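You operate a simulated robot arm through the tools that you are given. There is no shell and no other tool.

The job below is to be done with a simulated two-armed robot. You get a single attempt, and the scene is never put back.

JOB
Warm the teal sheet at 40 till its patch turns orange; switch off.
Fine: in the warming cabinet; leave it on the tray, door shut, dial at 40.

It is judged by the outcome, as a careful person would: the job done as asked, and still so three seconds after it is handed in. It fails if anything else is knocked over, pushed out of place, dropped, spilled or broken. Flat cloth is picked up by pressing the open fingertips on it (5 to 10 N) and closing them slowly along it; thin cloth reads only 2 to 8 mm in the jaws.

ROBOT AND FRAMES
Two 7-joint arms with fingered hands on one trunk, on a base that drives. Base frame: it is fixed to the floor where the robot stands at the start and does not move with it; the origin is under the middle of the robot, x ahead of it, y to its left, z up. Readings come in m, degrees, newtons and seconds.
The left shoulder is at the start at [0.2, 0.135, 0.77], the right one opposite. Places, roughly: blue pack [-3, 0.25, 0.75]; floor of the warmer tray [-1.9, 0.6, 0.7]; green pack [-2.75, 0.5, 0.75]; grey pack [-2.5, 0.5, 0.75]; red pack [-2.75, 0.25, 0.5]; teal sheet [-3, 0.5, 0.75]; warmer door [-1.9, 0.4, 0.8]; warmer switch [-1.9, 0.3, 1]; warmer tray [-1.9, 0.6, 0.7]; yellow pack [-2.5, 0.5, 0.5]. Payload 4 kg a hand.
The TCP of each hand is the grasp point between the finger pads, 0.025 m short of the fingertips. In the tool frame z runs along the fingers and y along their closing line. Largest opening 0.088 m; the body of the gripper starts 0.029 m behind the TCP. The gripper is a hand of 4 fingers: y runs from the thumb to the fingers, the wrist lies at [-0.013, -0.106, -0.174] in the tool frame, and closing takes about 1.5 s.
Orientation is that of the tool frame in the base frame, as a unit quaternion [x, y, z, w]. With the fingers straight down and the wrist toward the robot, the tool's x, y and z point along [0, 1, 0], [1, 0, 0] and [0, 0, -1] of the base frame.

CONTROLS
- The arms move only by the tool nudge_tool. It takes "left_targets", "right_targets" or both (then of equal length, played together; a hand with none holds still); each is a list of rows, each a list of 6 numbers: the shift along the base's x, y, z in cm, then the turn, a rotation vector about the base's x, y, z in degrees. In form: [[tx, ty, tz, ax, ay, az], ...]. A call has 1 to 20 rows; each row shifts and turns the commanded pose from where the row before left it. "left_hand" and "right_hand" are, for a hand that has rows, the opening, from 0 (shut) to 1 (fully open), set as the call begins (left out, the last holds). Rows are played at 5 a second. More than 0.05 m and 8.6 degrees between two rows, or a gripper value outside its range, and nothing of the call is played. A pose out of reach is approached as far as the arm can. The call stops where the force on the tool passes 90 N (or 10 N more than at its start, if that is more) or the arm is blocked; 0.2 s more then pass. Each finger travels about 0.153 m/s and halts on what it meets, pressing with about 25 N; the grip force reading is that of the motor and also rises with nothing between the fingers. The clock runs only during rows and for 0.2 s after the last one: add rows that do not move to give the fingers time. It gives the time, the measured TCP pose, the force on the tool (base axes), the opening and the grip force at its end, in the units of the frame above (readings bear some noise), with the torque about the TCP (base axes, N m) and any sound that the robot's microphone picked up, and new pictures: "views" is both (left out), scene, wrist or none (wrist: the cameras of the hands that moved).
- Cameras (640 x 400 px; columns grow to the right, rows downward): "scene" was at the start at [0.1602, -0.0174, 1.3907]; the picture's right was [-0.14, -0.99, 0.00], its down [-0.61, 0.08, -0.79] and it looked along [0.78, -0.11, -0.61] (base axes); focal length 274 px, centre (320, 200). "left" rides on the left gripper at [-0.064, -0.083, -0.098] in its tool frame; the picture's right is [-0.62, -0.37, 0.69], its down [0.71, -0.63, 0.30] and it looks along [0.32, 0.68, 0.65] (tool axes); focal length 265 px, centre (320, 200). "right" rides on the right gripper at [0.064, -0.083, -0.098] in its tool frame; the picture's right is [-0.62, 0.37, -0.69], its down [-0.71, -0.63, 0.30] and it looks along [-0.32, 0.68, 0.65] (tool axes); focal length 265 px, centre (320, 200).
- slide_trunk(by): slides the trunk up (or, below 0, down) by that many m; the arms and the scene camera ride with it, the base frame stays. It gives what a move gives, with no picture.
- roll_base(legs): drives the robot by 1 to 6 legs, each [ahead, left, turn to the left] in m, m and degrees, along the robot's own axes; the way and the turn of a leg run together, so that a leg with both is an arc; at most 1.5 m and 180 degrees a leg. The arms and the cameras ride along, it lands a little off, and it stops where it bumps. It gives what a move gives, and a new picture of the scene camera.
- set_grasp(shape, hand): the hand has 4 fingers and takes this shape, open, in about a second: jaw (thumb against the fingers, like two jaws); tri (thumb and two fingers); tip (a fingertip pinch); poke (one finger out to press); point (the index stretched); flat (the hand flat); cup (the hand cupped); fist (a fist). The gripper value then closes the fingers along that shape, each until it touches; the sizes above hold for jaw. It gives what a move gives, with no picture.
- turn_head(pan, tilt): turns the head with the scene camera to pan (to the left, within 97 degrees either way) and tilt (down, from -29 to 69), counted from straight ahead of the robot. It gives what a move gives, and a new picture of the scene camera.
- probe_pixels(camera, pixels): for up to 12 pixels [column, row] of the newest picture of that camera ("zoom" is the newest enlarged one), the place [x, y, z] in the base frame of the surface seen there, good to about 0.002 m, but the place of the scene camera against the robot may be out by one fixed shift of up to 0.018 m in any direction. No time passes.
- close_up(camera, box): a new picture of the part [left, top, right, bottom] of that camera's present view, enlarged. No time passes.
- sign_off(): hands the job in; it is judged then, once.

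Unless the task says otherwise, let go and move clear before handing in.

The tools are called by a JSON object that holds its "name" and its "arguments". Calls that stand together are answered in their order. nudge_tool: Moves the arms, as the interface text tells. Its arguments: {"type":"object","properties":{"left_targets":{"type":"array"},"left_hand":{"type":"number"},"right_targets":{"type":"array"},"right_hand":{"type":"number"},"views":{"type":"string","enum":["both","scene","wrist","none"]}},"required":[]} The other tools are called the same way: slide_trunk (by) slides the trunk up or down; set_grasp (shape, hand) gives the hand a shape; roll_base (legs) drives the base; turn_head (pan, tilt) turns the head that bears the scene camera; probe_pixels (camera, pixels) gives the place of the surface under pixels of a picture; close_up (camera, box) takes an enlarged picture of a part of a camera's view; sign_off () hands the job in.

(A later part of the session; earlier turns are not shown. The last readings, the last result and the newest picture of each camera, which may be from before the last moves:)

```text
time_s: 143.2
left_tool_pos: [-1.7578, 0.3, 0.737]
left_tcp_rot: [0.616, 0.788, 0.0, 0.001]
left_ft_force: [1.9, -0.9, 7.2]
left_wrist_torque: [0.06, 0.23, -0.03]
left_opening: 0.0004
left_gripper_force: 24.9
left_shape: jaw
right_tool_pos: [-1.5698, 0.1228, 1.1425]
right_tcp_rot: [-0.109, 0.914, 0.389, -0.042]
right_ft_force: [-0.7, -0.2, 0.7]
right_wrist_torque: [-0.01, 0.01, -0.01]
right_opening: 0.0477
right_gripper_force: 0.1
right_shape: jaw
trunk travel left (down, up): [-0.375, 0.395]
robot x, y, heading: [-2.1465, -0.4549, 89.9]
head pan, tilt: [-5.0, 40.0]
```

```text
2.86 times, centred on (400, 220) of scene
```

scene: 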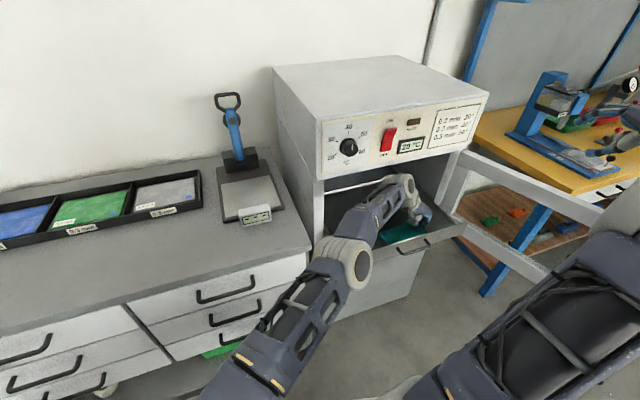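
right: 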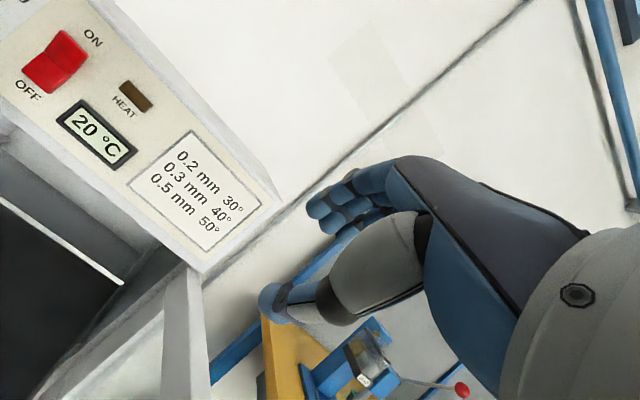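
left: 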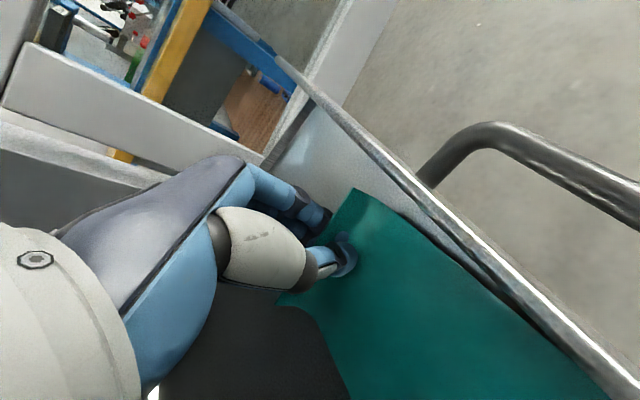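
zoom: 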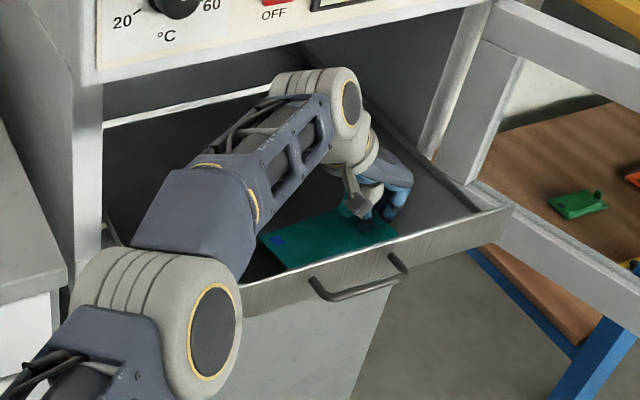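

The fingertips touch the tray floor lightly (7 N), with the sheet flat on the tray. Opening the hand and rising straight up.

{"name": "nudge_tool", "arguments": {"left_targets": [[0, 0, 0, 0, 0, 0], [0, 0, 0, 0, 0, 0], [0, 0, 0.3, 0, 0, 0], [0, 0, 1.5, 0, 0, 0], [0, 0, 3, 0, 0, 0], [0, 0, 3, 0, 0, 0], [0, 0, 0, 0, 0, 0]], "left_hand": 0.6}}

{"name": "close_up", "arguments": {"camera": "scene", "box": [310, 150, 490, 290]}}

```text
time_s: 144.8
left_tool_pos: [-1.7603, 0.2967, 0.8158]
left_tcp_rot: [0.616, 0.788, -0.001, 0.0]
left_ft_force: [0.5, -1.0, 0.0]
left_wrist_torque: [-0.02, -0.03, 0.0]
left_opening: 0.0528
left_gripper_force: 0.1
left_shape: jaw
left hand out of reach, approached as far as the arm can: row 5
right_tool_pos: [-1.572, 0.1228, 1.1421]
right_tcp_rot: [-0.109, 0.914, 0.388, -0.043]
right_ft_force: [0.1, -0.9, 0.0]
right_wrist_torque: [-0.01, 0.0, 0.0]
right_opening: 0.0479
right_gripper_force: 0.0
right_shape: jaw
trunk travel left (down, up): [-0.375, 0.395]
robot x, y, heading: [-2.1508, -0.4521, 89.8]
head pan, tilt: [-5.0, 40.0]
```

scene: 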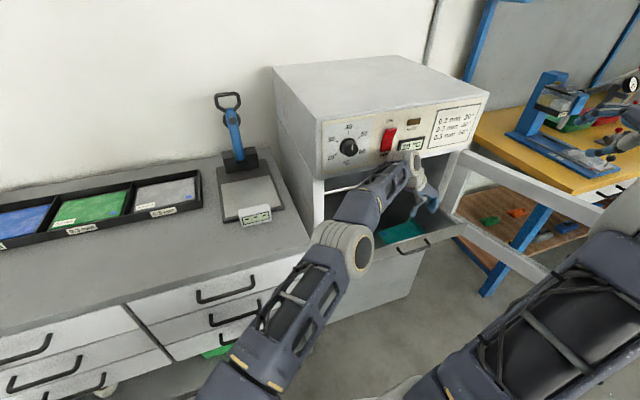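
left: 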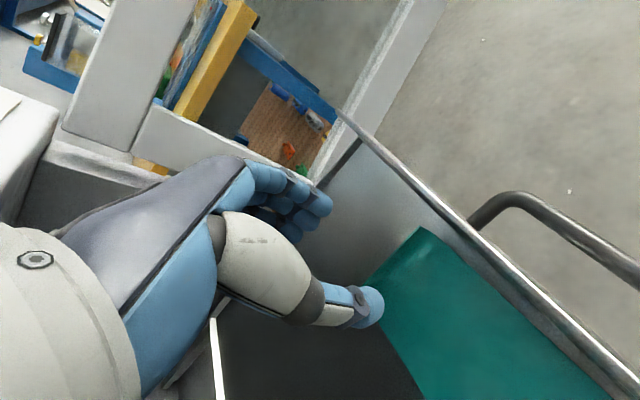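

```text
2.86 times, centred on (400, 220) of scene
```

zoom: 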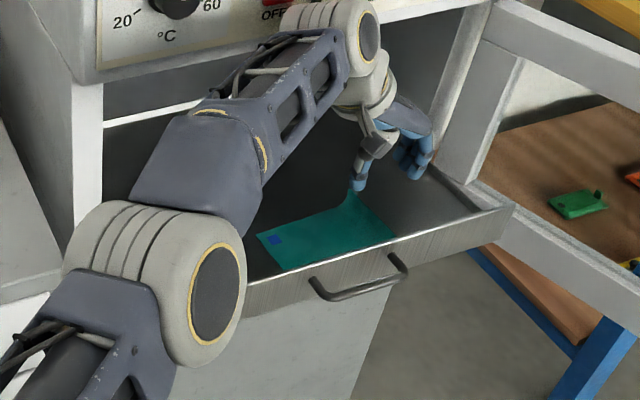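

The sheet is released flat in the tray with its blue patch up (zoom (275,240)). I'll withdraw the left hand back, up and to the left.

{"name": "nudge_tool", "arguments": {"left_targets": [[0, -2.5, 0.5, 0, 0, 0], [0, -3, 0.5, 0, 0, 0], [0, -3, 0.5, 0, 0, 0], [0, -3.5, 0.5, 0, 0, 0], [0, -1, 3, 0, 0, 0], [0, 0, 4, 0, 0, 0], [0, 0, 4, 0, 0, 0], [-2, 0, 4, 0, 0, 0], [-4.5, 0, 1.5, 0, 0, 0], [-4.5, 0, 1, 0, 0, 0], [-4.5, 0, 0, 0, 0, 0], [-4.5, 0, 0, 0, 0, 0], [-4.5, 0, 0, 0, 0, 0], [-4.5, 0, 0, 0, 0, 0], [-4.5, 0, 0, 0, 0, 0], [-4.5, 0, 0, 0, 0, 0], [-4.5, 0, 0, 0, 0, 0], [-4.5, 0, 0, 0, 0, 0], [-4.5, 0, 0, 0, 0, 0], [-4.5, 0, 0, 0, 0, 0]], "views": "scene"}}

{"name": "close_up", "arguments": {"camera": "scene", "box": [310, 150, 490, 290]}}

```text
time_s: 149.0
left_tool_pos: [-2.3196, 0.1662, 1.0098]
left_tcp_rot: [0.617, 0.787, 0.0, 0.001]
left_ft_force: [-0.1, 1.2, 1.1]
left_wrist_torque: [-0.01, 0.02, -0.03]
left_opening: 0.0527
left_gripper_force: 0.1
left_shape: jaw
right_tool_pos: [-1.571, 0.1229, 1.1416]
right_tcp_rot: [-0.108, 0.914, 0.388, -0.041]
right_ft_force: [1.2, 0.2, 0.9]
right_wrist_torque: [-0.02, 0.02, 0.02]
right_opening: 0.0478
right_gripper_force: 0.0
right_shape: jaw
trunk travel left (down, up): [-0.375, 0.395]
robot x, y, heading: [-2.1466, -0.453, 90.1]
head pan, tilt: [-5.0, 40.0]
```

scene: 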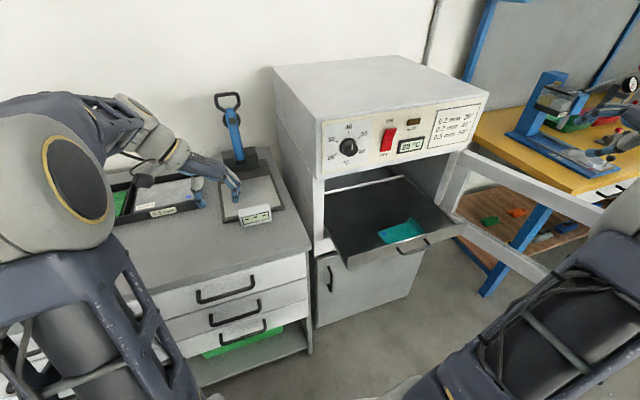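

```text
2.86 times, centred on (400, 220) of scene
```

zoom: 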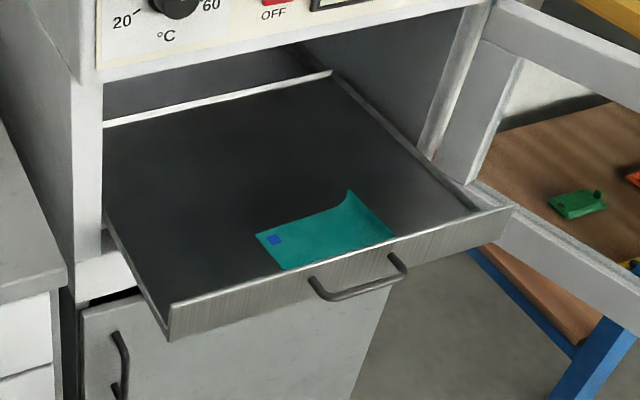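

The sheet lies nicely on the tray. Now I'll bring the right hand back down to the tray handle along the same path I left by, stopping just short.

{"name": "nudge_tool", "arguments": {"right_targets": [[-2.7, 0, -3.6, 0, 0, 0], [-2.7, 0, -3.6, 0, 0, 0], [-2.7, 0, -3.6, 0, 0, 0], [-2.7, 0, -3.6, 0, 0, 0], [-2.6, 0, -3.6, 0, 0, 0], [-3, 0, -3, 0, 0, 0], [-3, 0, -3, 0, 0, 0], [-2, 0, -4, 0, 0, 0], [-1, 0, -4, 0, 0, 0], [-0.3, 1, -3, 0, 0, 0], [0, 0, 0, 0, 0, 0]], "right_hand": 0.5}}

```text
time_s: 151.4
left_tool_pos: [-2.3198, 0.168, 1.009]
left_tcp_rot: [0.616, 0.788, 0.0, 0.0]
left_ft_force: [-0.1, 0.2, 0.0]
left_wrist_torque: [-0.01, 0.0, 0.01]
left_opening: 0.0526
left_gripper_force: 0.1
left_shape: jaw
right_tool_pos: [-1.7964, 0.1336, 0.7918]
right_tcp_rot: [-0.108, 0.914, 0.389, -0.042]
right_ft_force: [0.0, 0.0, -0.4]
right_wrist_torque: [0.04, -0.01, -0.03]
right_opening: 0.0443
right_gripper_force: 0.1
right_shape: jaw
trunk travel left (down, up): [-0.375, 0.395]
robot x, y, heading: [-2.1482, -0.4582, 89.7]
head pan, tilt: [-5.0, 40.0]
```

scene: 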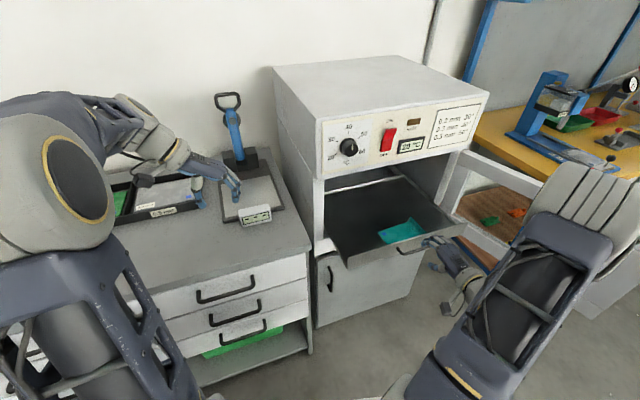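
right: 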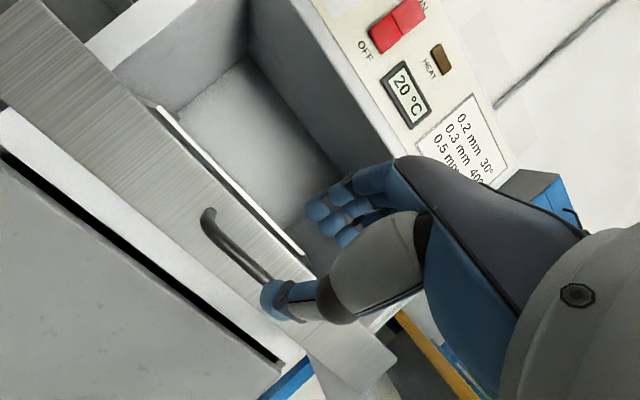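

Aligned as before with the handle bar at (235,250). Moving in and closing on it.

{"name": "nudge_tool", "arguments": {"right_targets": [[-0.3, 2, -2.4, 0, 0, 0], [-0.3, 2, -2, 0, 0, 0], [-0.1, 0.9, -0.6, 0, 0, 0], [0, 0, 0, 0, 0, 0]], "right_hand": 0.47, "views": "none"}}

{"name": "nudge_tool", "arguments": {"right_targets": [[0, 0, 0, 0, 0, 0], [0, 0, 0, 0, 0, 0], [0, 0, 0, 0, 0, 0], [0, 0, 0, 0, 0, 0], [0, 0, 0, 0, 0, 0], [0, 0, 0, 0, 0, 0]], "right_hand": 0.0, "views": "wrist"}}

```text
time_s: 152.4
left_tool_pos: [-2.32, 0.1674, 1.0096]
left_tcp_rot: [0.616, 0.788, 0.0, 0.0]
left_ft_force: [0.1, -0.4, -0.5]
left_wrist_torque: [-0.03, -0.05, 0.01]
left_opening: 0.0527
left_gripper_force: 0.0
left_shape: jaw
right_tool_pos: [-1.8038, 0.1815, 0.7406]
right_tcp_rot: [-0.109, 0.914, 0.388, -0.042]
right_ft_force: [-0.1, -0.1, 1.0]
right_wrist_torque: [-0.01, 0.01, -0.06]
right_opening: 0.0418
right_gripper_force: 0.1
right_shape: jaw
trunk travel left (down, up): [-0.375, 0.395]
robot x, y, heading: [-2.1478, -0.4536, 89.9]
head pan, tilt: [-5.0, 40.0]
```

```text
time_s: 153.8
left_tool_pos: [-2.3182, 0.1687, 1.009]
left_tcp_rot: [0.616, 0.788, 0.0, -0.001]
left_ft_force: [-0.3, 0.2, -0.7]
left_wrist_torque: [-0.01, 0.01, -0.02]
left_opening: 0.0529
left_gripper_force: 0.0
left_shape: jaw
right_tool_pos: [-1.8046, 0.1814, 0.7393]
right_tcp_rot: [-0.109, 0.914, 0.388, -0.042]
right_ft_force: [-0.1, -0.2, -14.9]
right_wrist_torque: [-0.15, -0.03, 0.06]
right_opening: 0.0002
right_gripper_force: 25.4
right_shape: jaw
trunk travel left (down, up): [-0.375, 0.395]
robot x, y, heading: [-2.1444, -0.4539, 89.8]
head pan, tilt: [-5.0, 40.0]
```

right: 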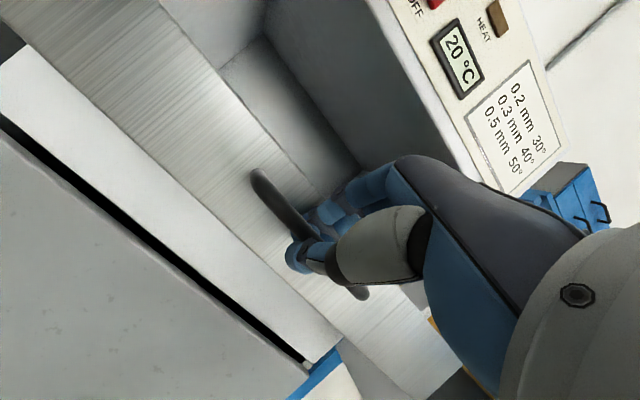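

The bar is caged again. Pushing the tray smoothly back in to its original position.

{"name": "nudge_tool", "arguments": {"right_targets": [[-0.25, 1.0, 0, 0, 0, 0], [-0.37, 1.5, 0, 0, 0, 0], [-0.37, 1.5, 0, 0, 0, 0], [-0.37, 1.5, 0, 0, 0, 0], [-0.37, 1.5, 0, 0, 0, 0], [-0.37, 1.5, 0, 0, 0, 0], [-0.37, 1.5, 0, 0, 0, 0], [-0.37, 1.5, 0, 0, 0, 0], [-0.37, 1.5, 0, 0, 0, 0], [-0.37, 1.5, 0, 0, 0, 0], [-0.37, 1.5, 0, 0, 0, 0], [-0.37, 1.5, 0, 0, 0, 0], [-0.37, 1.5, 0, 0, 0, 0], [-0.3, 1.3, 0, 0, 0, 0], [-0.1, 0.4, 0, 0, 0, 0], [0, 0, 0, 0, 0, 0]]}}

{"name": "close_up", "arguments": {"camera": "scene", "box": [310, 150, 490, 290]}}

```text
time_s: 157.2
left_tool_pos: [-2.3196, 0.1682, 1.0086]
left_tcp_rot: [0.616, 0.788, 0.0, 0.0]
left_ft_force: [-0.3, 0.6, 0.4]
left_wrist_torque: [-0.03, 0.0, 0.01]
left_opening: 0.0526
left_gripper_force: 0.1
left_shape: jaw
right_tool_pos: [-1.8558, 0.3886, 0.7415]
right_tcp_rot: [-0.11, 0.914, 0.387, -0.044]
right_ft_force: [-14.8, -8.9, -17.9]
right_wrist_torque: [-0.2, 0.0, 0.27]
right_opening: 0.0
right_gripper_force: 24.9
right_shape: jaw
trunk travel left (down, up): [-0.375, 0.395]
robot x, y, heading: [-2.145, -0.4579, 90.0]
head pan, tilt: [-5.0, 40.0]
```

scene: 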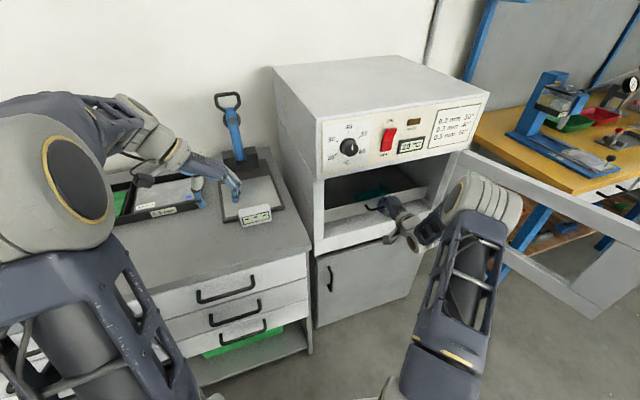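
right: 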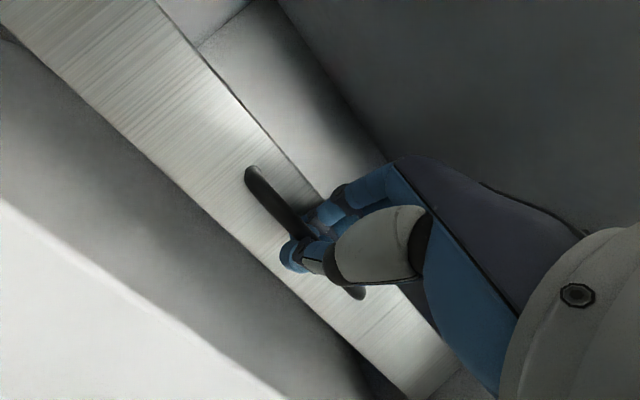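

```text
2.86 times, centred on (400, 220) of scene
```

zoom: 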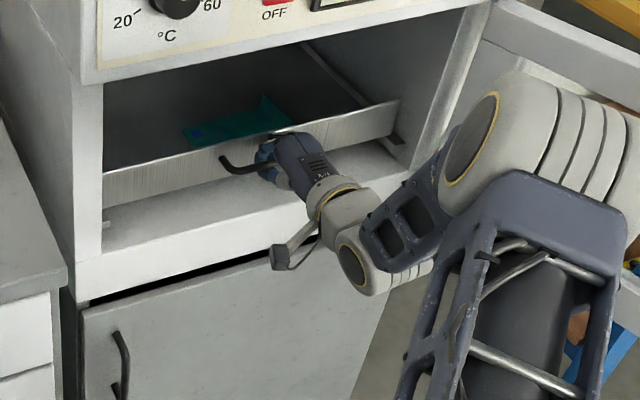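

The tray is back in and the sheet with its blue patch is visible inside at zoom (193,132); the door swung a bit further open. I'll release and retract the right hand.

{"name": "nudge_tool", "arguments": {"right_targets": [[0, 0, 0, 0, 0, 0], [0, 0, 0, 0, 0, 0], [0.2, -0.9, 0.6, 0, 0, 0], [0.5, -2, 2, 0, 0, 0], [0.5, -2.5, 1.5, 0, 0, 0], [0.5, -3, 0, 0, 0, 0], [0.7, -3, 0, 0, 0, 0], [0.7, -3, 0, 0, 0, 0], [0.7, -3, 0, 0, 0, 0], [0.7, -3, 0, 0, 0, 0], [0, -3, 0, 0, 0, 0], [0, 0, 0, 0, 0, 0]], "right_hand": 0.55}}

```text
time_s: 159.8
left_tool_pos: [-2.32, 0.1672, 1.0091]
left_tcp_rot: [0.616, 0.787, 0.0, 0.001]
left_ft_force: [-0.7, 0.0, -0.1]
left_wrist_torque: [-0.01, -0.03, 0.01]
left_opening: 0.0528
left_gripper_force: 0.1
left_shape: jaw
right_tool_pos: [-1.8103, 0.1565, 0.7835]
right_tcp_rot: [-0.109, 0.914, 0.389, -0.042]
right_ft_force: [0.1, 0.1, -0.1]
right_wrist_torque: [0.02, 0.0, 0.02]
right_opening: 0.048
right_gripper_force: 0.0
right_shape: jaw
trunk travel left (down, up): [-0.375, 0.395]
robot x, y, heading: [-2.1458, -0.4536, 90.0]
head pan, tilt: [-5.0, 40.0]
```

scene: 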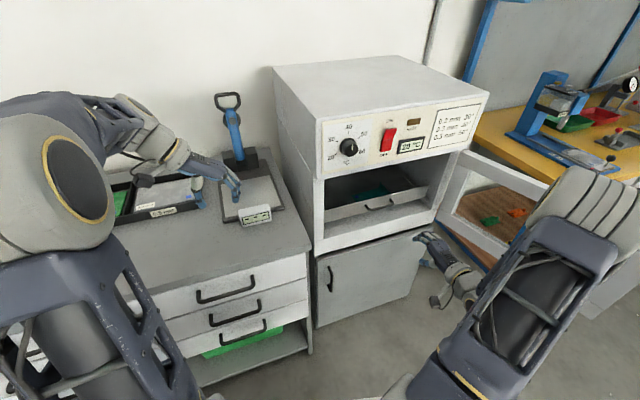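
right: 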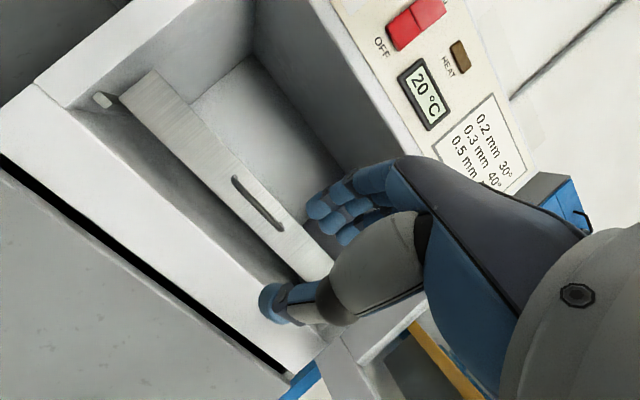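

Next is closing the door. I'll pan right to see where the door is now.

{"name": "turn_head", "arguments": {"pan": -35, "tilt": 40}}

```text
time_s: 160.8
left_tool_pos: [-2.3191, 0.1681, 1.0091]
left_tcp_rot: [0.616, 0.788, 0.001, 0.0]
left_ft_force: [0.6, 0.1, 0.1]
left_wrist_torque: [-0.03, -0.03, 0.01]
left_opening: 0.0526
left_gripper_force: 0.0
left_shape: jaw
right_tool_pos: [-1.81, 0.156, 0.7843]
right_tcp_rot: [-0.108, 0.914, 0.389, -0.042]
right_ft_force: [0.2, -0.2, 0.1]
right_wrist_torque: [-0.04, -0.02, 0.0]
right_opening: 0.0479
right_gripper_force: 0.1
right_shape: jaw
trunk travel left (down, up): [-0.375, 0.395]
robot x, y, heading: [-2.1478, -0.4534, 89.9]
head pan, tilt: [-35.0, 40.0]
```

scene: 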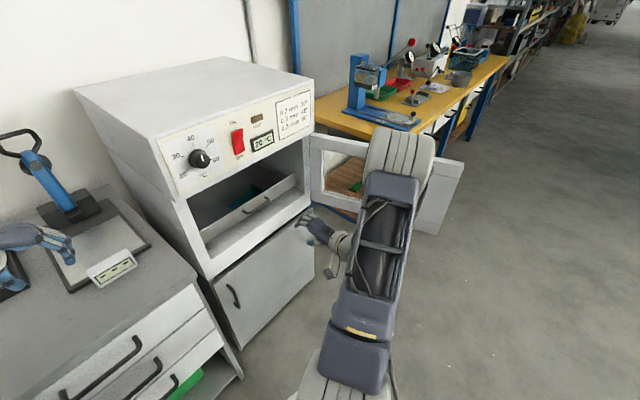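

{"name": "probe_pixels", "arguments": {"camera": "scene", "pixels": [[312, 140], [462, 165], [430, 230], [350, 148], [345, 185], [400, 150], [390, 230], [370, 340]]}}

```text
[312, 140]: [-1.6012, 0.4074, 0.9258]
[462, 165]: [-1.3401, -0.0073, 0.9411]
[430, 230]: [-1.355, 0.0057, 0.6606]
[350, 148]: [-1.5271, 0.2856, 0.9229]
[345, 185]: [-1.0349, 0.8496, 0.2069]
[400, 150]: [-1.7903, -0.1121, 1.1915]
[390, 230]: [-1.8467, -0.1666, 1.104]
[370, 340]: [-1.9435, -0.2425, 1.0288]
```

The door is about 108° open (edge near (-1.357,0.0)). I'll straddle its top edge with the fingers (thumb inside, fingers outside) and draw it round; first raise the right hand and turn it tool-down and yawed.

{"name": "nudge_tool", "arguments": {"right_targets": [[0, -0.5, 4.5, 0, 0, 0], [0, 0, 4.5, -7.28, -1.815, 0], [0, 0, 4.5, -7.28, -1.815, 0], [0, 0, 4.5, -7.28, -1.815, 0], [0, 0, 4.5, -7.28, -1.815, 0], [0, 0, 4.5, -7.28, -1.815, 0], [0, 0, 3, -7.28, -1.815, 0], [2.5, 0, 0, 0, 0, -8], [2.5, 0, 0, 0, 0, -8], [2.5, 0, 0, 0, 0, -8], [2.5, 0, 0, 0, 0, -8], [2.5, 0, 0, 0, 0, -8], [2.5, 0, 0, 0, 0, -8], [2.5, 0, 0, 0, 0, -8], [2.5, 0, 0, 0, 0, -8], [2.5, 0, 0, 0, 0, -8], [0, 0, 0, 0, 0, 0]], "right_hand": 1}}

```text
time_s: 164.4
left_tool_pos: [-2.3207, 0.1675, 1.0097]
left_tcp_rot: [0.615, 0.788, 0.0, 0.0]
left_ft_force: [-0.4, -0.1, 0.0]
left_wrist_torque: [0.04, 0.02, 0.0]
left_opening: 0.0526
left_gripper_force: 0.1
left_shape: jaw
right_tool_pos: [-1.5871, 0.15, 1.0841]
right_tcp_rot: [0.486, 0.874, 0.004, 0.01]
right_ft_force: [-0.2, -0.1, 0.9]
right_wrist_torque: [0.0, -0.03, -0.03]
right_opening: 0.0878
right_gripper_force: 0.0
right_shape: jaw
trunk travel left (down, up): [-0.375, 0.395]
robot x, y, heading: [-2.1495, -0.4531, 89.8]
head pan, tilt: [-35.0, 40.0]
```

scene: 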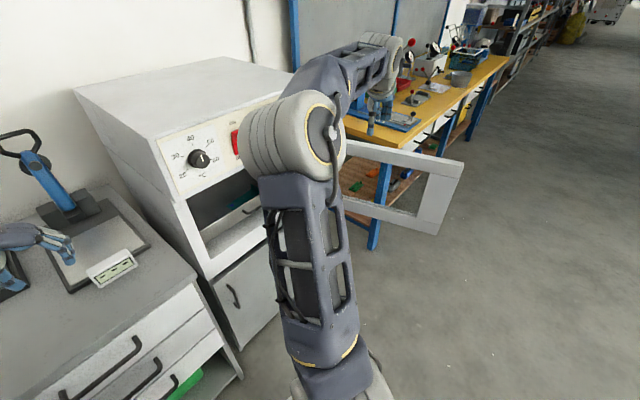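
right: 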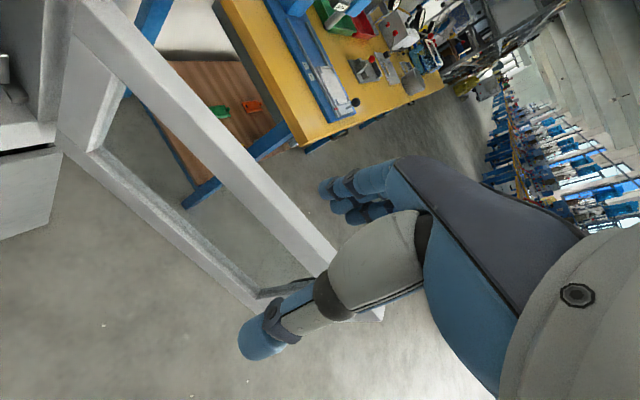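

The wrist view shows the door top rail from (90,30) to (330,250). Probing it.

{"name": "probe_pixels", "arguments": {"camera": "right", "pixels": [[120, 45], [200, 130], [290, 215], [320, 245], [210, 110], [300, 205], [180, 140], [280, 235], [325, 268]]}}

```text
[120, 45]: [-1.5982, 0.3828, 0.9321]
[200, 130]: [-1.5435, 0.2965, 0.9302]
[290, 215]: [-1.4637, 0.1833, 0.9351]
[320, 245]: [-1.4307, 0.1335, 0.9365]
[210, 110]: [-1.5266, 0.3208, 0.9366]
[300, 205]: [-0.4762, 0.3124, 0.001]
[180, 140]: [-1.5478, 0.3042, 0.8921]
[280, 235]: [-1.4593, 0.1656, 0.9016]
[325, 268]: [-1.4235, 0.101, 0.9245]
```

The door's top is at z≈0.936 around (-1.43,0.13). Moving the open hand above it, closing line across the door.

{"name": "nudge_tool", "arguments": {"right_targets": [[3.9, -0.5, 0, 0, 0, 0], [3.9, -0.5, 0, 0, 0, 0], [3.9, -0.5, 0, 0, 0, 0], [3.9, -0.5, -2, 0, 0, 0], [0, 0, -4, 0, 0, 0], [0, 0, 0, 0, 0, 0]]}}

{"name": "probe_pixels", "arguments": {"camera": "right", "pixels": [[330, 190], [300, 230], [320, 240], [280, 200], [260, 180], [310, 250], [240, 160], [340, 260]]}}

```text
time_s: 165.8
left_tool_pos: [-2.3207, 0.168, 1.0103]
left_tcp_rot: [0.615, 0.788, 0.0, 0.001]
left_ft_force: [-0.2, -0.7, -0.1]
left_wrist_torque: [0.04, -0.02, 0.0]
left_opening: 0.0526
left_gripper_force: 0.0
left_shape: jaw
right_tool_pos: [-1.4288, 0.1323, 1.026]
right_tcp_rot: [0.486, 0.874, 0.005, 0.009]
right_ft_force: [-0.3, 0.3, -0.5]
right_wrist_torque: [0.0, 0.02, 0.02]
right_opening: 0.0877
right_gripper_force: 0.1
right_shape: jaw
trunk travel left (down, up): [-0.375, 0.395]
robot x, y, heading: [-2.1468, -0.4538, 89.8]
head pan, tilt: [-35.0, 40.0]
```

scene: 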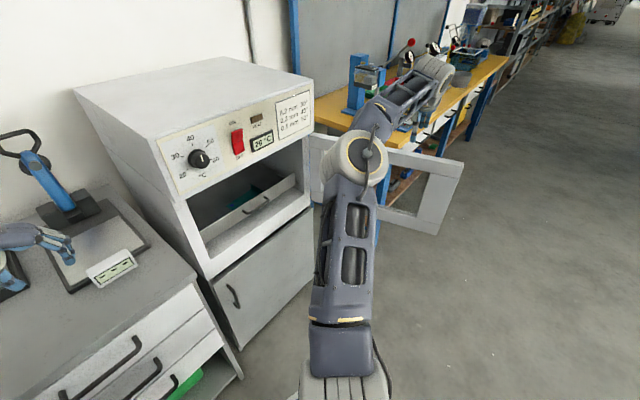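
right: 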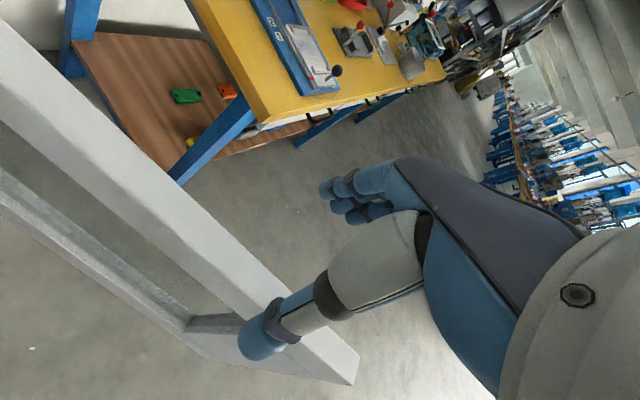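

```text
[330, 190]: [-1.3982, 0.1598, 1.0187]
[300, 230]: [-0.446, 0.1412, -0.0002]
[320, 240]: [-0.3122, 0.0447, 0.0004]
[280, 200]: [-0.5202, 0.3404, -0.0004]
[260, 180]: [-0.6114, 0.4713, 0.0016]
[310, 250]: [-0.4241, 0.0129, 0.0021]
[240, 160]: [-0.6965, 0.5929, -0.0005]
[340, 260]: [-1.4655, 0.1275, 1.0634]
```

{"name": "probe_pixels", "arguments": {"camera": "right", "pixels": [[100, 120], [180, 205], [230, 262], [250, 280], [215, 235], [225, 275], [320, 345], [340, 350], [300, 355]]}}

```text
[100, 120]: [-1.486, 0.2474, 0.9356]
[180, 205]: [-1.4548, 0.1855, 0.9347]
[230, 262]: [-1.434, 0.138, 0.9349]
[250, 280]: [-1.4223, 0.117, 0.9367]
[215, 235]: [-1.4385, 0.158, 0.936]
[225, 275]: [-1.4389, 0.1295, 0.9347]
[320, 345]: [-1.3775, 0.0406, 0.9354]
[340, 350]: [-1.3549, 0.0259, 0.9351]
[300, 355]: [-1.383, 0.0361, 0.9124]
```

The TCP is centred right over the rail. Descending so the fingertips straddle the top rail by about 2.5 cm.

{"name": "nudge_tool", "arguments": {"right_targets": [[0, 0, -3, 0, 0, 0], [0, 0, -2.5, 0, 0, 0], [0, 0, -2, 0, 0, 0], [0, 0, -1.5, 0, 0, 0], [0, 0, 0, 0, 0, 0]], "views": "wrist"}}

```text
time_s: 167.0
left_tool_pos: [-2.32, 0.1668, 1.0097]
left_tcp_rot: [0.616, 0.788, 0.0, 0.0]
left_ft_force: [0.6, -0.7, -0.1]
left_wrist_torque: [0.01, 0.03, 0.02]
left_opening: 0.0528
left_gripper_force: 0.2
left_shape: jaw
right_tool_pos: [-1.4271, 0.1303, 0.9316]
right_tcp_rot: [0.486, 0.874, 0.004, 0.011]
right_ft_force: [-0.5, -0.3, 0.2]
right_wrist_torque: [-0.02, -0.04, -0.02]
right_opening: 0.0879
right_gripper_force: 0.2
right_shape: jaw
trunk travel left (down, up): [-0.375, 0.395]
robot x, y, heading: [-2.1446, -0.4543, 89.8]
head pan, tilt: [-35.0, 40.0]
```

right: 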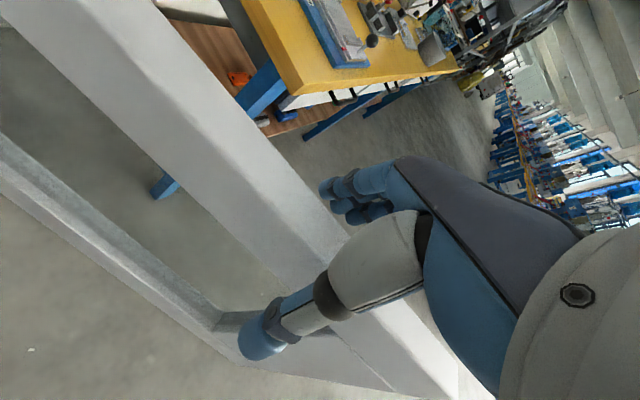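

The fingers straddle the door's top rail. I'll swing the door round along its arc, yawing the hand with it, in a first half.

{"name": "nudge_tool", "arguments": {"right_targets": [[-2.02, -1.26, 0, 0, 0, -4], [-2.1, -1.12, 0, 0, 0, -4], [-2.18, -0.96, 0, 0, 0, -4], [-2.24, -0.81, 0, 0, 0, -4], [-2.29, -0.65, 0, 0, 0, -4], [-2.33, -0.49, 0, 0, 0, -4], [-2.36, -0.33, 0, 0, 0, -4], [-2.37, -0.16, 0, 0, 0, -4], [0, 0, 0, 0, 0, 0]]}}

```text
time_s: 169.0
left_tool_pos: [-2.3206, 0.1677, 1.008]
left_tcp_rot: [0.615, 0.788, 0.0, 0.0]
left_ft_force: [-0.1, 0.3, -0.2]
left_wrist_torque: [0.03, 0.01, -0.01]
left_opening: 0.0527
left_gripper_force: 0.1
left_shape: jaw
right_tool_pos: [-1.6096, 0.0731, 0.9335]
right_tcp_rot: [0.708, 0.706, 0.002, 0.01]
right_ft_force: [-0.2, -0.2, -1.1]
right_wrist_torque: [0.01, -0.01, -0.01]
right_opening: 0.0879
right_gripper_force: 0.0
right_shape: jaw
trunk travel left (down, up): [-0.375, 0.395]
robot x, y, heading: [-2.1462, -0.4496, 90.0]
head pan, tilt: [-35.0, 40.0]
```

scene: 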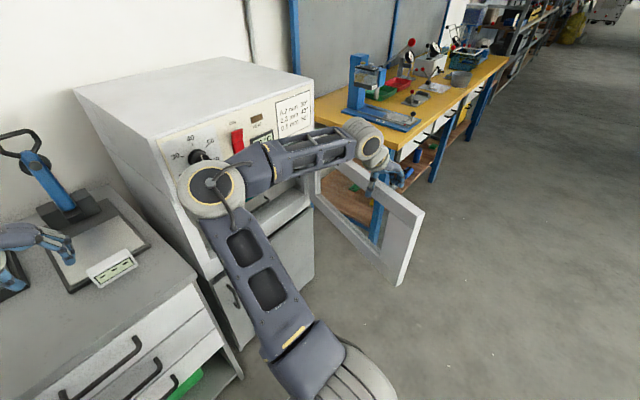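
right: 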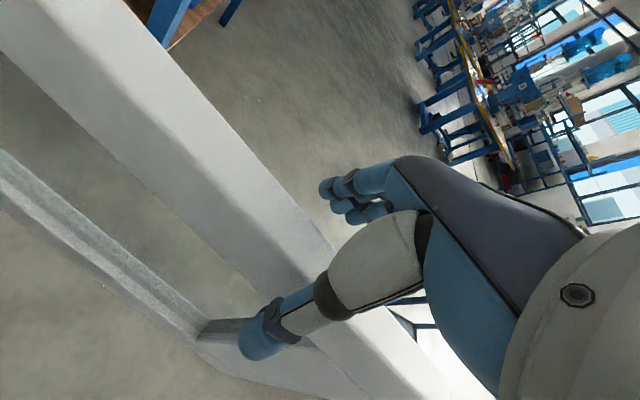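

The door follows (about 78° open now). My elbow appears in front of the dial at (210,185); I'll probe its clearance before going on.

{"name": "probe_pixels", "arguments": {"camera": "scene", "pixels": [[210, 185], [190, 195], [225, 165], [270, 150], [320, 140], [365, 135]]}}

```text
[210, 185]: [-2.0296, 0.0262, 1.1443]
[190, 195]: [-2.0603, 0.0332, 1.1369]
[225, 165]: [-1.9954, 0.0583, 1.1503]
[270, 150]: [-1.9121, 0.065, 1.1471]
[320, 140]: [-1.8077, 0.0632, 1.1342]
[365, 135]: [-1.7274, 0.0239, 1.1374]
```

Over 20 cm of clearance to the panel. Continuing the arc.

{"name": "nudge_tool", "arguments": {"right_targets": [[-2.38, 0, 0, 0, 0, -4], [-2.38, 0.17, 0, 0, 0, -4], [-2.36, 0.33, 0, 0, 0, -4], [-2.33, 0.5, 0, 0, 0, -4], [-2.29, 0.66, 0, 0, 0, -4], [0, 0, 0, 0, 0, 0]]}}

```text
time_s: 170.4
left_tool_pos: [-2.3188, 0.1681, 1.0092]
left_tcp_rot: [0.615, 0.789, 0.0, 0.0]
left_ft_force: [0.3, 0.4, -0.7]
left_wrist_torque: [0.01, 0.01, -0.01]
left_opening: 0.0529
left_gripper_force: 0.0
left_shape: jaw
right_tool_pos: [-1.7237, 0.0114, 0.9289]
right_tcp_rot: [0.819, 0.574, -0.001, 0.01]
right_ft_force: [0.4, 0.5, 0.3]
right_wrist_torque: [0.02, 0.01, 0.04]
right_opening: 0.0882
right_gripper_force: 0.0
right_shape: jaw
right hand out of reach, approached as far as the arm can: row 2, 3, 4, 5
trunk travel left (down, up): [-0.375, 0.395]
robot x, y, heading: [-2.1442, -0.4511, 90.0]
head pan, tilt: [-35.0, 40.0]
```

scene: 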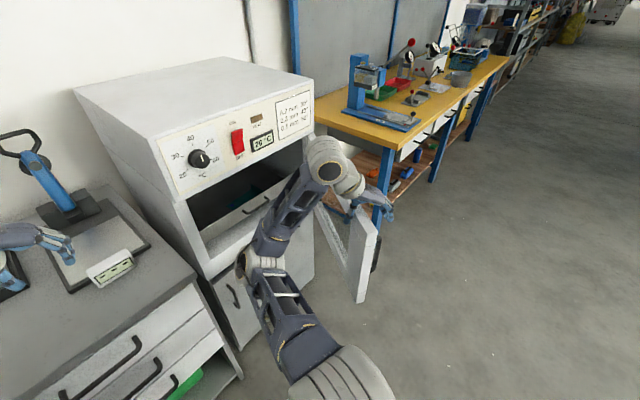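
right: 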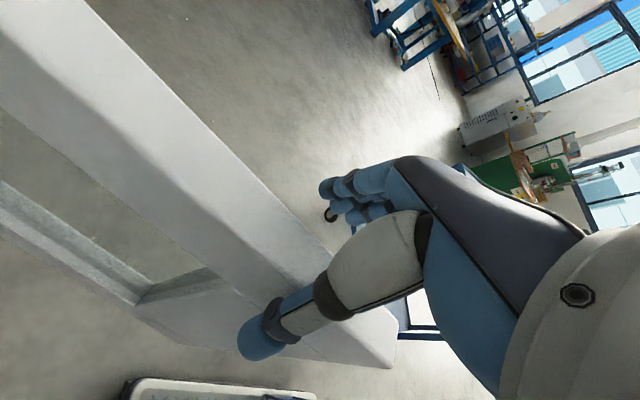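

The door is about 60° open now, though the arm hit a reach limit. I'll lift off, yaw back and come down outside (right of) the door to push it shut.

{"name": "nudge_tool", "arguments": {"right_targets": [[0, 0, 4, 0, 0, 0], [0, 0, 4, 0, 0, 0], [0, 0, 4, 0, 0, 0], [0, 0, 2, 0, 0, 0], [2, 0.3, 0, 0, 0, 8], [2, 0.3, 0, 0, 0, 8], [2, 0.3, 0, 0, 0, 8], [2, 0.3, 0, 0, 0, 8], [2, 0.3, 0, 0, 0, 8], [2, 0.3, 0, 0, 0, 8], [2, 0.3, 0, 0, 0, 8], [1, 0.3, 0, 0, 0, 8], [0, 0, 0, 0, 0, 8], [0, 0, 0, 0, 0, 8], [0, 0, 0, 0, 0, 8], [0, 0, 0, 0, 0, 0]]}}

```text
time_s: 173.8
left_tool_pos: [-2.3204, 0.167, 1.0097]
left_tcp_rot: [0.615, 0.788, 0.0, 0.0]
left_ft_force: [-0.3, 0.2, 0.3]
left_wrist_torque: [0.0, 0.01, -0.03]
left_opening: 0.0528
left_gripper_force: 0.0
left_shape: jaw
right_tool_pos: [-1.5704, 0.0313, 1.0696]
right_tcp_rot: [0.191, 0.982, 0.007, 0.008]
right_ft_force: [0.4, -0.7, -0.2]
right_wrist_torque: [-0.02, 0.04, 0.03]
right_opening: 0.088
right_gripper_force: 0.0
right_shape: jaw
right hand out of reach, approached as far as the arm can: row 4
trunk travel left (down, up): [-0.375, 0.395]
robot x, y, heading: [-2.1465, -0.4569, 89.9]
head pan, tilt: [-35.0, 40.0]
```

scene: 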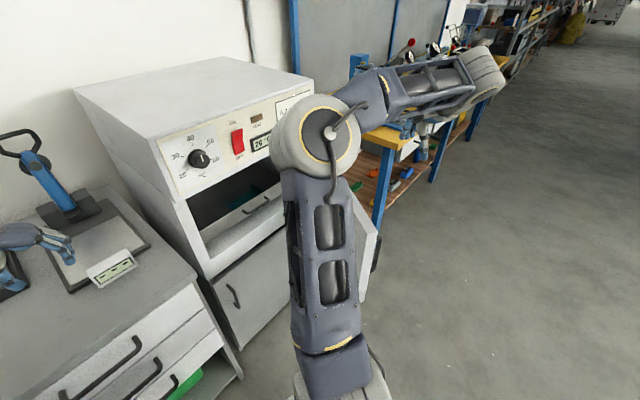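
right: 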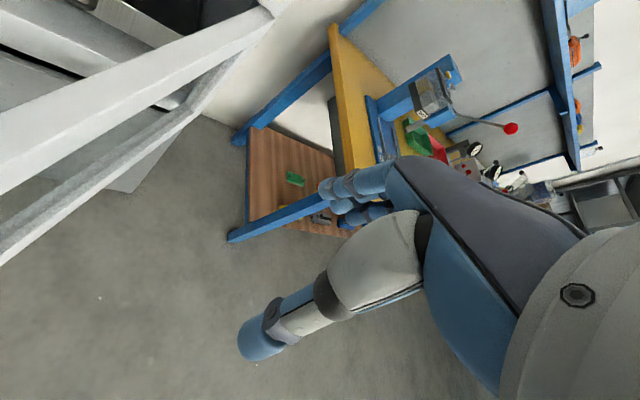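

The hand is outside the door now. I'll descend beside it to the height of the top rail (z≈0.895), and push the door closed along its arc down to about 10°.

{"name": "nudge_tool", "arguments": {"right_targets": [[0, 1, -4, 0, 0, 0], [0, 1, -4, 0, 0, 0], [0, 1, -4, 0, 0, 0], [0, 1, -4, 0, 0, 0], [0, 0, -1.5, 0, 0, 0], [-3.3, 1.8, 0, 0, 0, 0], [-3.3, 1.8, 0, 0, 0, 0], [-2.6, 0.4, 0, 0, 0, 3.6], [-2.6, 0.4, 0, 0, 0, 3.6], [-2.55, 0.85, 0, 0, 0, 3.6], [-2.55, 0.85, 0, 0, 0, 3.6], [0, 0, 0, 0, 0, 0]], "right_hand": 0.25}}

```text
time_s: 176.4
left_tool_pos: [-2.3198, 0.1672, 1.0107]
left_tcp_rot: [0.615, 0.788, 0.0, 0.001]
left_ft_force: [-0.1, -0.1, 0.9]
left_wrist_torque: [0.03, 0.0, -0.03]
left_opening: 0.0527
left_gripper_force: 0.0
left_shape: jaw
right_tool_pos: [-1.7399, 0.1324, 0.8922]
right_tcp_rot: [0.067, 0.998, 0.009, 0.007]
right_ft_force: [-0.1, 0.0, -0.3]
right_wrist_torque: [0.0, 0.01, -0.02]
right_opening: 0.0219
right_gripper_force: 0.1
right_shape: jaw
trunk travel left (down, up): [-0.375, 0.395]
robot x, y, heading: [-2.1445, -0.4519, 89.8]
head pan, tilt: [-35.0, 40.0]
```

scene: 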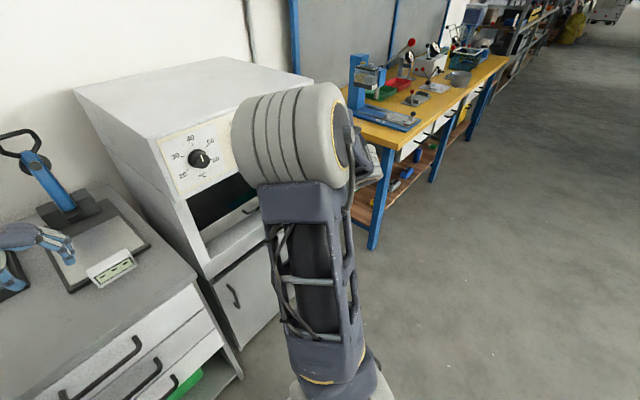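
right: 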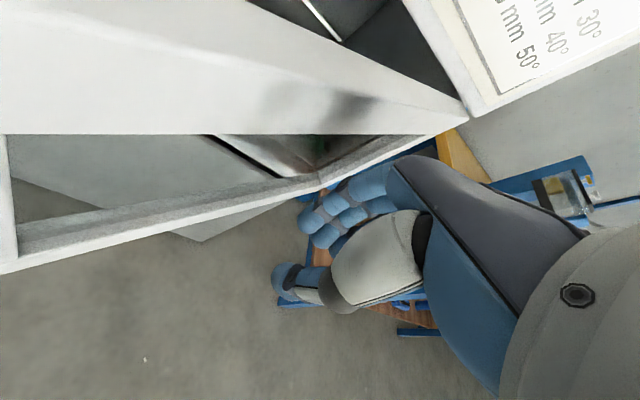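

The door is being pushed ahead of the hand (rail seen across the top of the wrist view). Continuing the arc.

{"name": "nudge_tool", "arguments": {"right_targets": [[-2.35, 1.28, 0, 0, 0, 3.6], [-2.35, 1.28, 0, 0, 0, 3.6], [-2.05, 1.68, 0, 0, 0, 3.6], [-2.05, 1.68, 0, 0, 0, 3.6], [-1.78, 2.0, 0, 0, 0, 3.6], [-1.78, 2.0, 0, 0, 0, 3.6], [0, 0, 0, 0, 0, 0]]}}

{"name": "turn_head", "arguments": {"pan": -15, "tilt": 35}}

```text
time_s: 178.0
left_tool_pos: [-2.3201, 0.1675, 1.0091]
left_tcp_rot: [0.616, 0.788, 0.0, 0.0]
left_ft_force: [-0.1, 0.1, 0.5]
left_wrist_torque: [0.03, -0.02, 0.02]
left_opening: 0.053
left_gripper_force: 0.1
left_shape: jaw
right_tool_pos: [-1.8627, 0.2329, 0.8924]
right_tcp_rot: [-0.121, 0.993, 0.009, 0.006]
right_ft_force: [-0.1, 0.0, 0.0]
right_wrist_torque: [-0.03, 0.0, 0.01]
right_opening: 0.0221
right_gripper_force: 0.0
right_shape: jaw
trunk travel left (down, up): [-0.375, 0.395]
robot x, y, heading: [-2.1444, -0.4533, 90.0]
head pan, tilt: [-35.0, 40.0]
```

scene: 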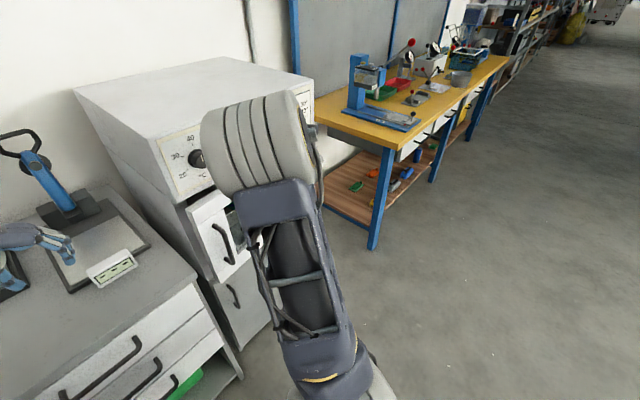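
right: 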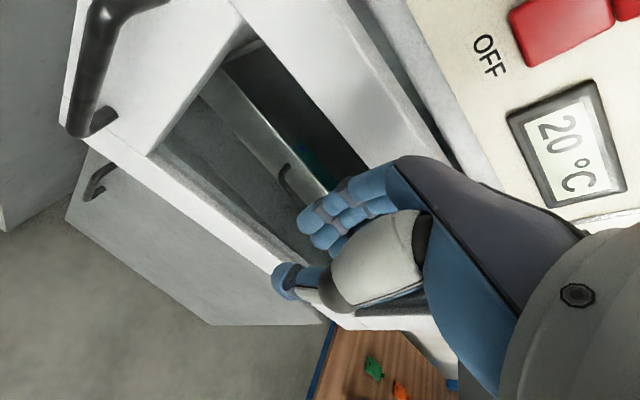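

```text
time_s: 178.8
left_tool_pos: [-2.3199, 0.1674, 1.0106]
left_tcp_rot: [0.615, 0.788, 0.0, 0.0]
left_ft_force: [-1.1, 0.2, 0.4]
left_wrist_torque: [-0.01, -0.03, -0.02]
left_opening: 0.0527
left_gripper_force: 0.0
left_shape: jaw
right_tool_pos: [-1.8626, 0.2324, 0.8927]
right_tcp_rot: [-0.121, 0.993, 0.009, 0.005]
right_ft_force: [-0.6, -0.7, 0.3]
right_wrist_torque: [-0.01, 0.02, -0.01]
right_opening: 0.0219
right_gripper_force: 0.0
right_shape: jaw
trunk travel left (down, up): [-0.375, 0.395]
robot x, y, heading: [-2.1476, -0.4597, 89.7]
head pan, tilt: [-15.0, 35.0]
```

scene: 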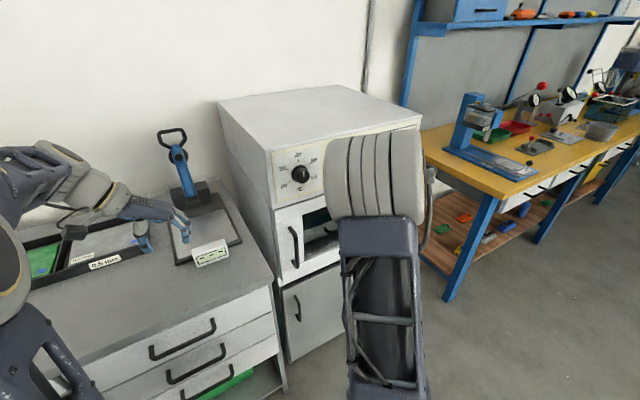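

The door is only about 10° open. I'll finish by pushing on its handle bar: back off, move left to x≈-2.02 at z 0.80, and push forward gently.

{"name": "nudge_tool", "arguments": {"right_targets": [[0.3, -3.4, 0, 0, 0, 0], [0.3, -3.4, 0, 0, 0, 0], [0.3, -3.2, 0, 0, 0, 0], [-3.4, 0, -1.8, 0, 0, 0], [-3.4, 0, -1.8, 0, 0, 0], [-3.4, 0, -1.8, 0, 0, 0], [-3.4, 0, -1.8, 0, 0, 0], [-3.4, 0, -1.8, 0, 0, 0], [0, 0, 0, 0, 0, 0]], "right_hand": 0.1}}

```text
time_s: 180.8
left_tool_pos: [-2.3195, 0.1673, 1.0083]
left_tcp_rot: [0.615, 0.788, 0.0, -0.001]
left_ft_force: [-0.3, 0.4, -0.6]
left_wrist_torque: [0.01, -0.02, 0.0]
left_opening: 0.053
left_gripper_force: 0.0
left_shape: jaw
right_tool_pos: [-2.0238, 0.1305, 0.8022]
right_tcp_rot: [-0.121, 0.993, 0.008, 0.006]
right_ft_force: [-0.3, 0.5, -0.5]
right_wrist_torque: [0.01, -0.04, 0.03]
right_opening: 0.0091
right_gripper_force: 0.1
right_shape: jaw
trunk travel left (down, up): [-0.375, 0.395]
robot x, y, heading: [-2.1454, -0.4522, 90.0]
head pan, tilt: [-15.0, 35.0]
```

scene: 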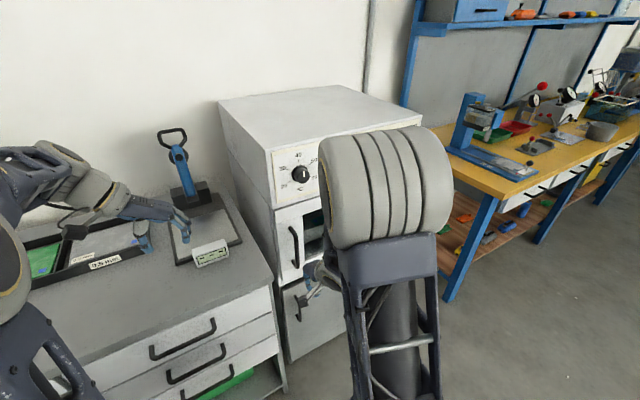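
right: 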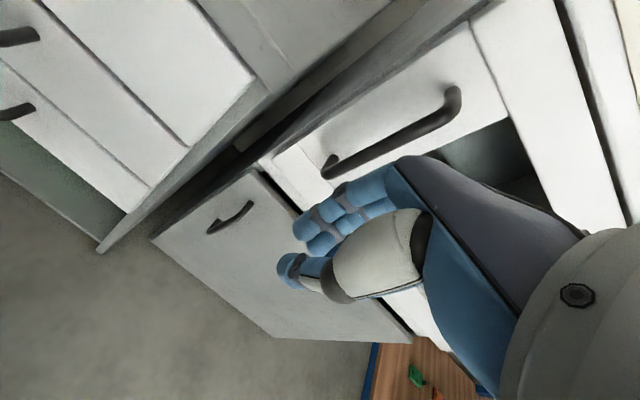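

The hand is in front of the handle bar. Pushing forward gently.

{"name": "nudge_tool", "arguments": {"right_targets": [[0, 1.5, 0, 0, 0, 0], [-0.2, 1.5, 0, 0, 0, 0], [-0.2, 1.5, 0, 0, 0, 0], [-0.2, 1.5, 0, 0, 0, 0], [-0.3, 1.2, 0, 0, 0, 0], [-0.3, 1, 0, 0, 0, 0], [0, 0, 0, 0, 0, 0]]}}

```text
time_s: 182.4
left_tool_pos: [-2.3189, 0.1671, 1.0097]
left_tcp_rot: [0.616, 0.788, 0.0, 0.0]
left_ft_force: [-0.3, 0.6, -0.5]
left_wrist_torque: [-0.01, 0.0, -0.02]
left_opening: 0.0531
left_gripper_force: 0.0
left_shape: jaw
right_tool_pos: [-2.0367, 0.2148, 0.8018]
right_tcp_rot: [-0.119, 0.993, 0.01, 0.005]
right_ft_force: [0.2, -0.4, -1.1]
right_wrist_torque: [0.02, 0.01, 0.03]
right_opening: 0.0089
right_gripper_force: 0.0
right_shape: jaw
trunk travel left (down, up): [-0.375, 0.395]
robot x, y, heading: [-2.1455, -0.4591, 89.8]
head pan, tilt: [-15.0, 35.0]
```

scene: 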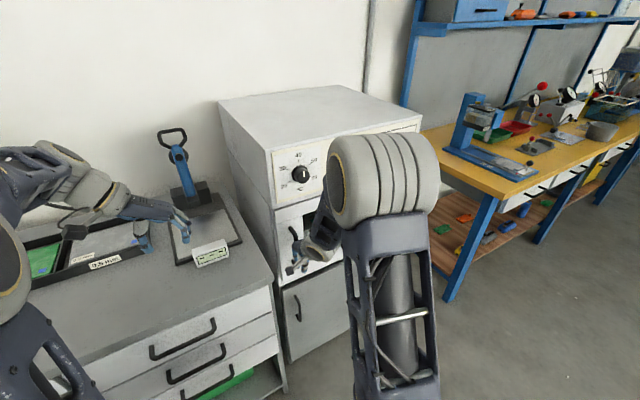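
right: 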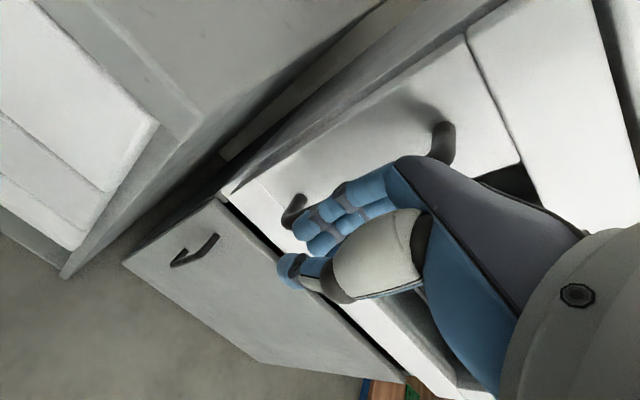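

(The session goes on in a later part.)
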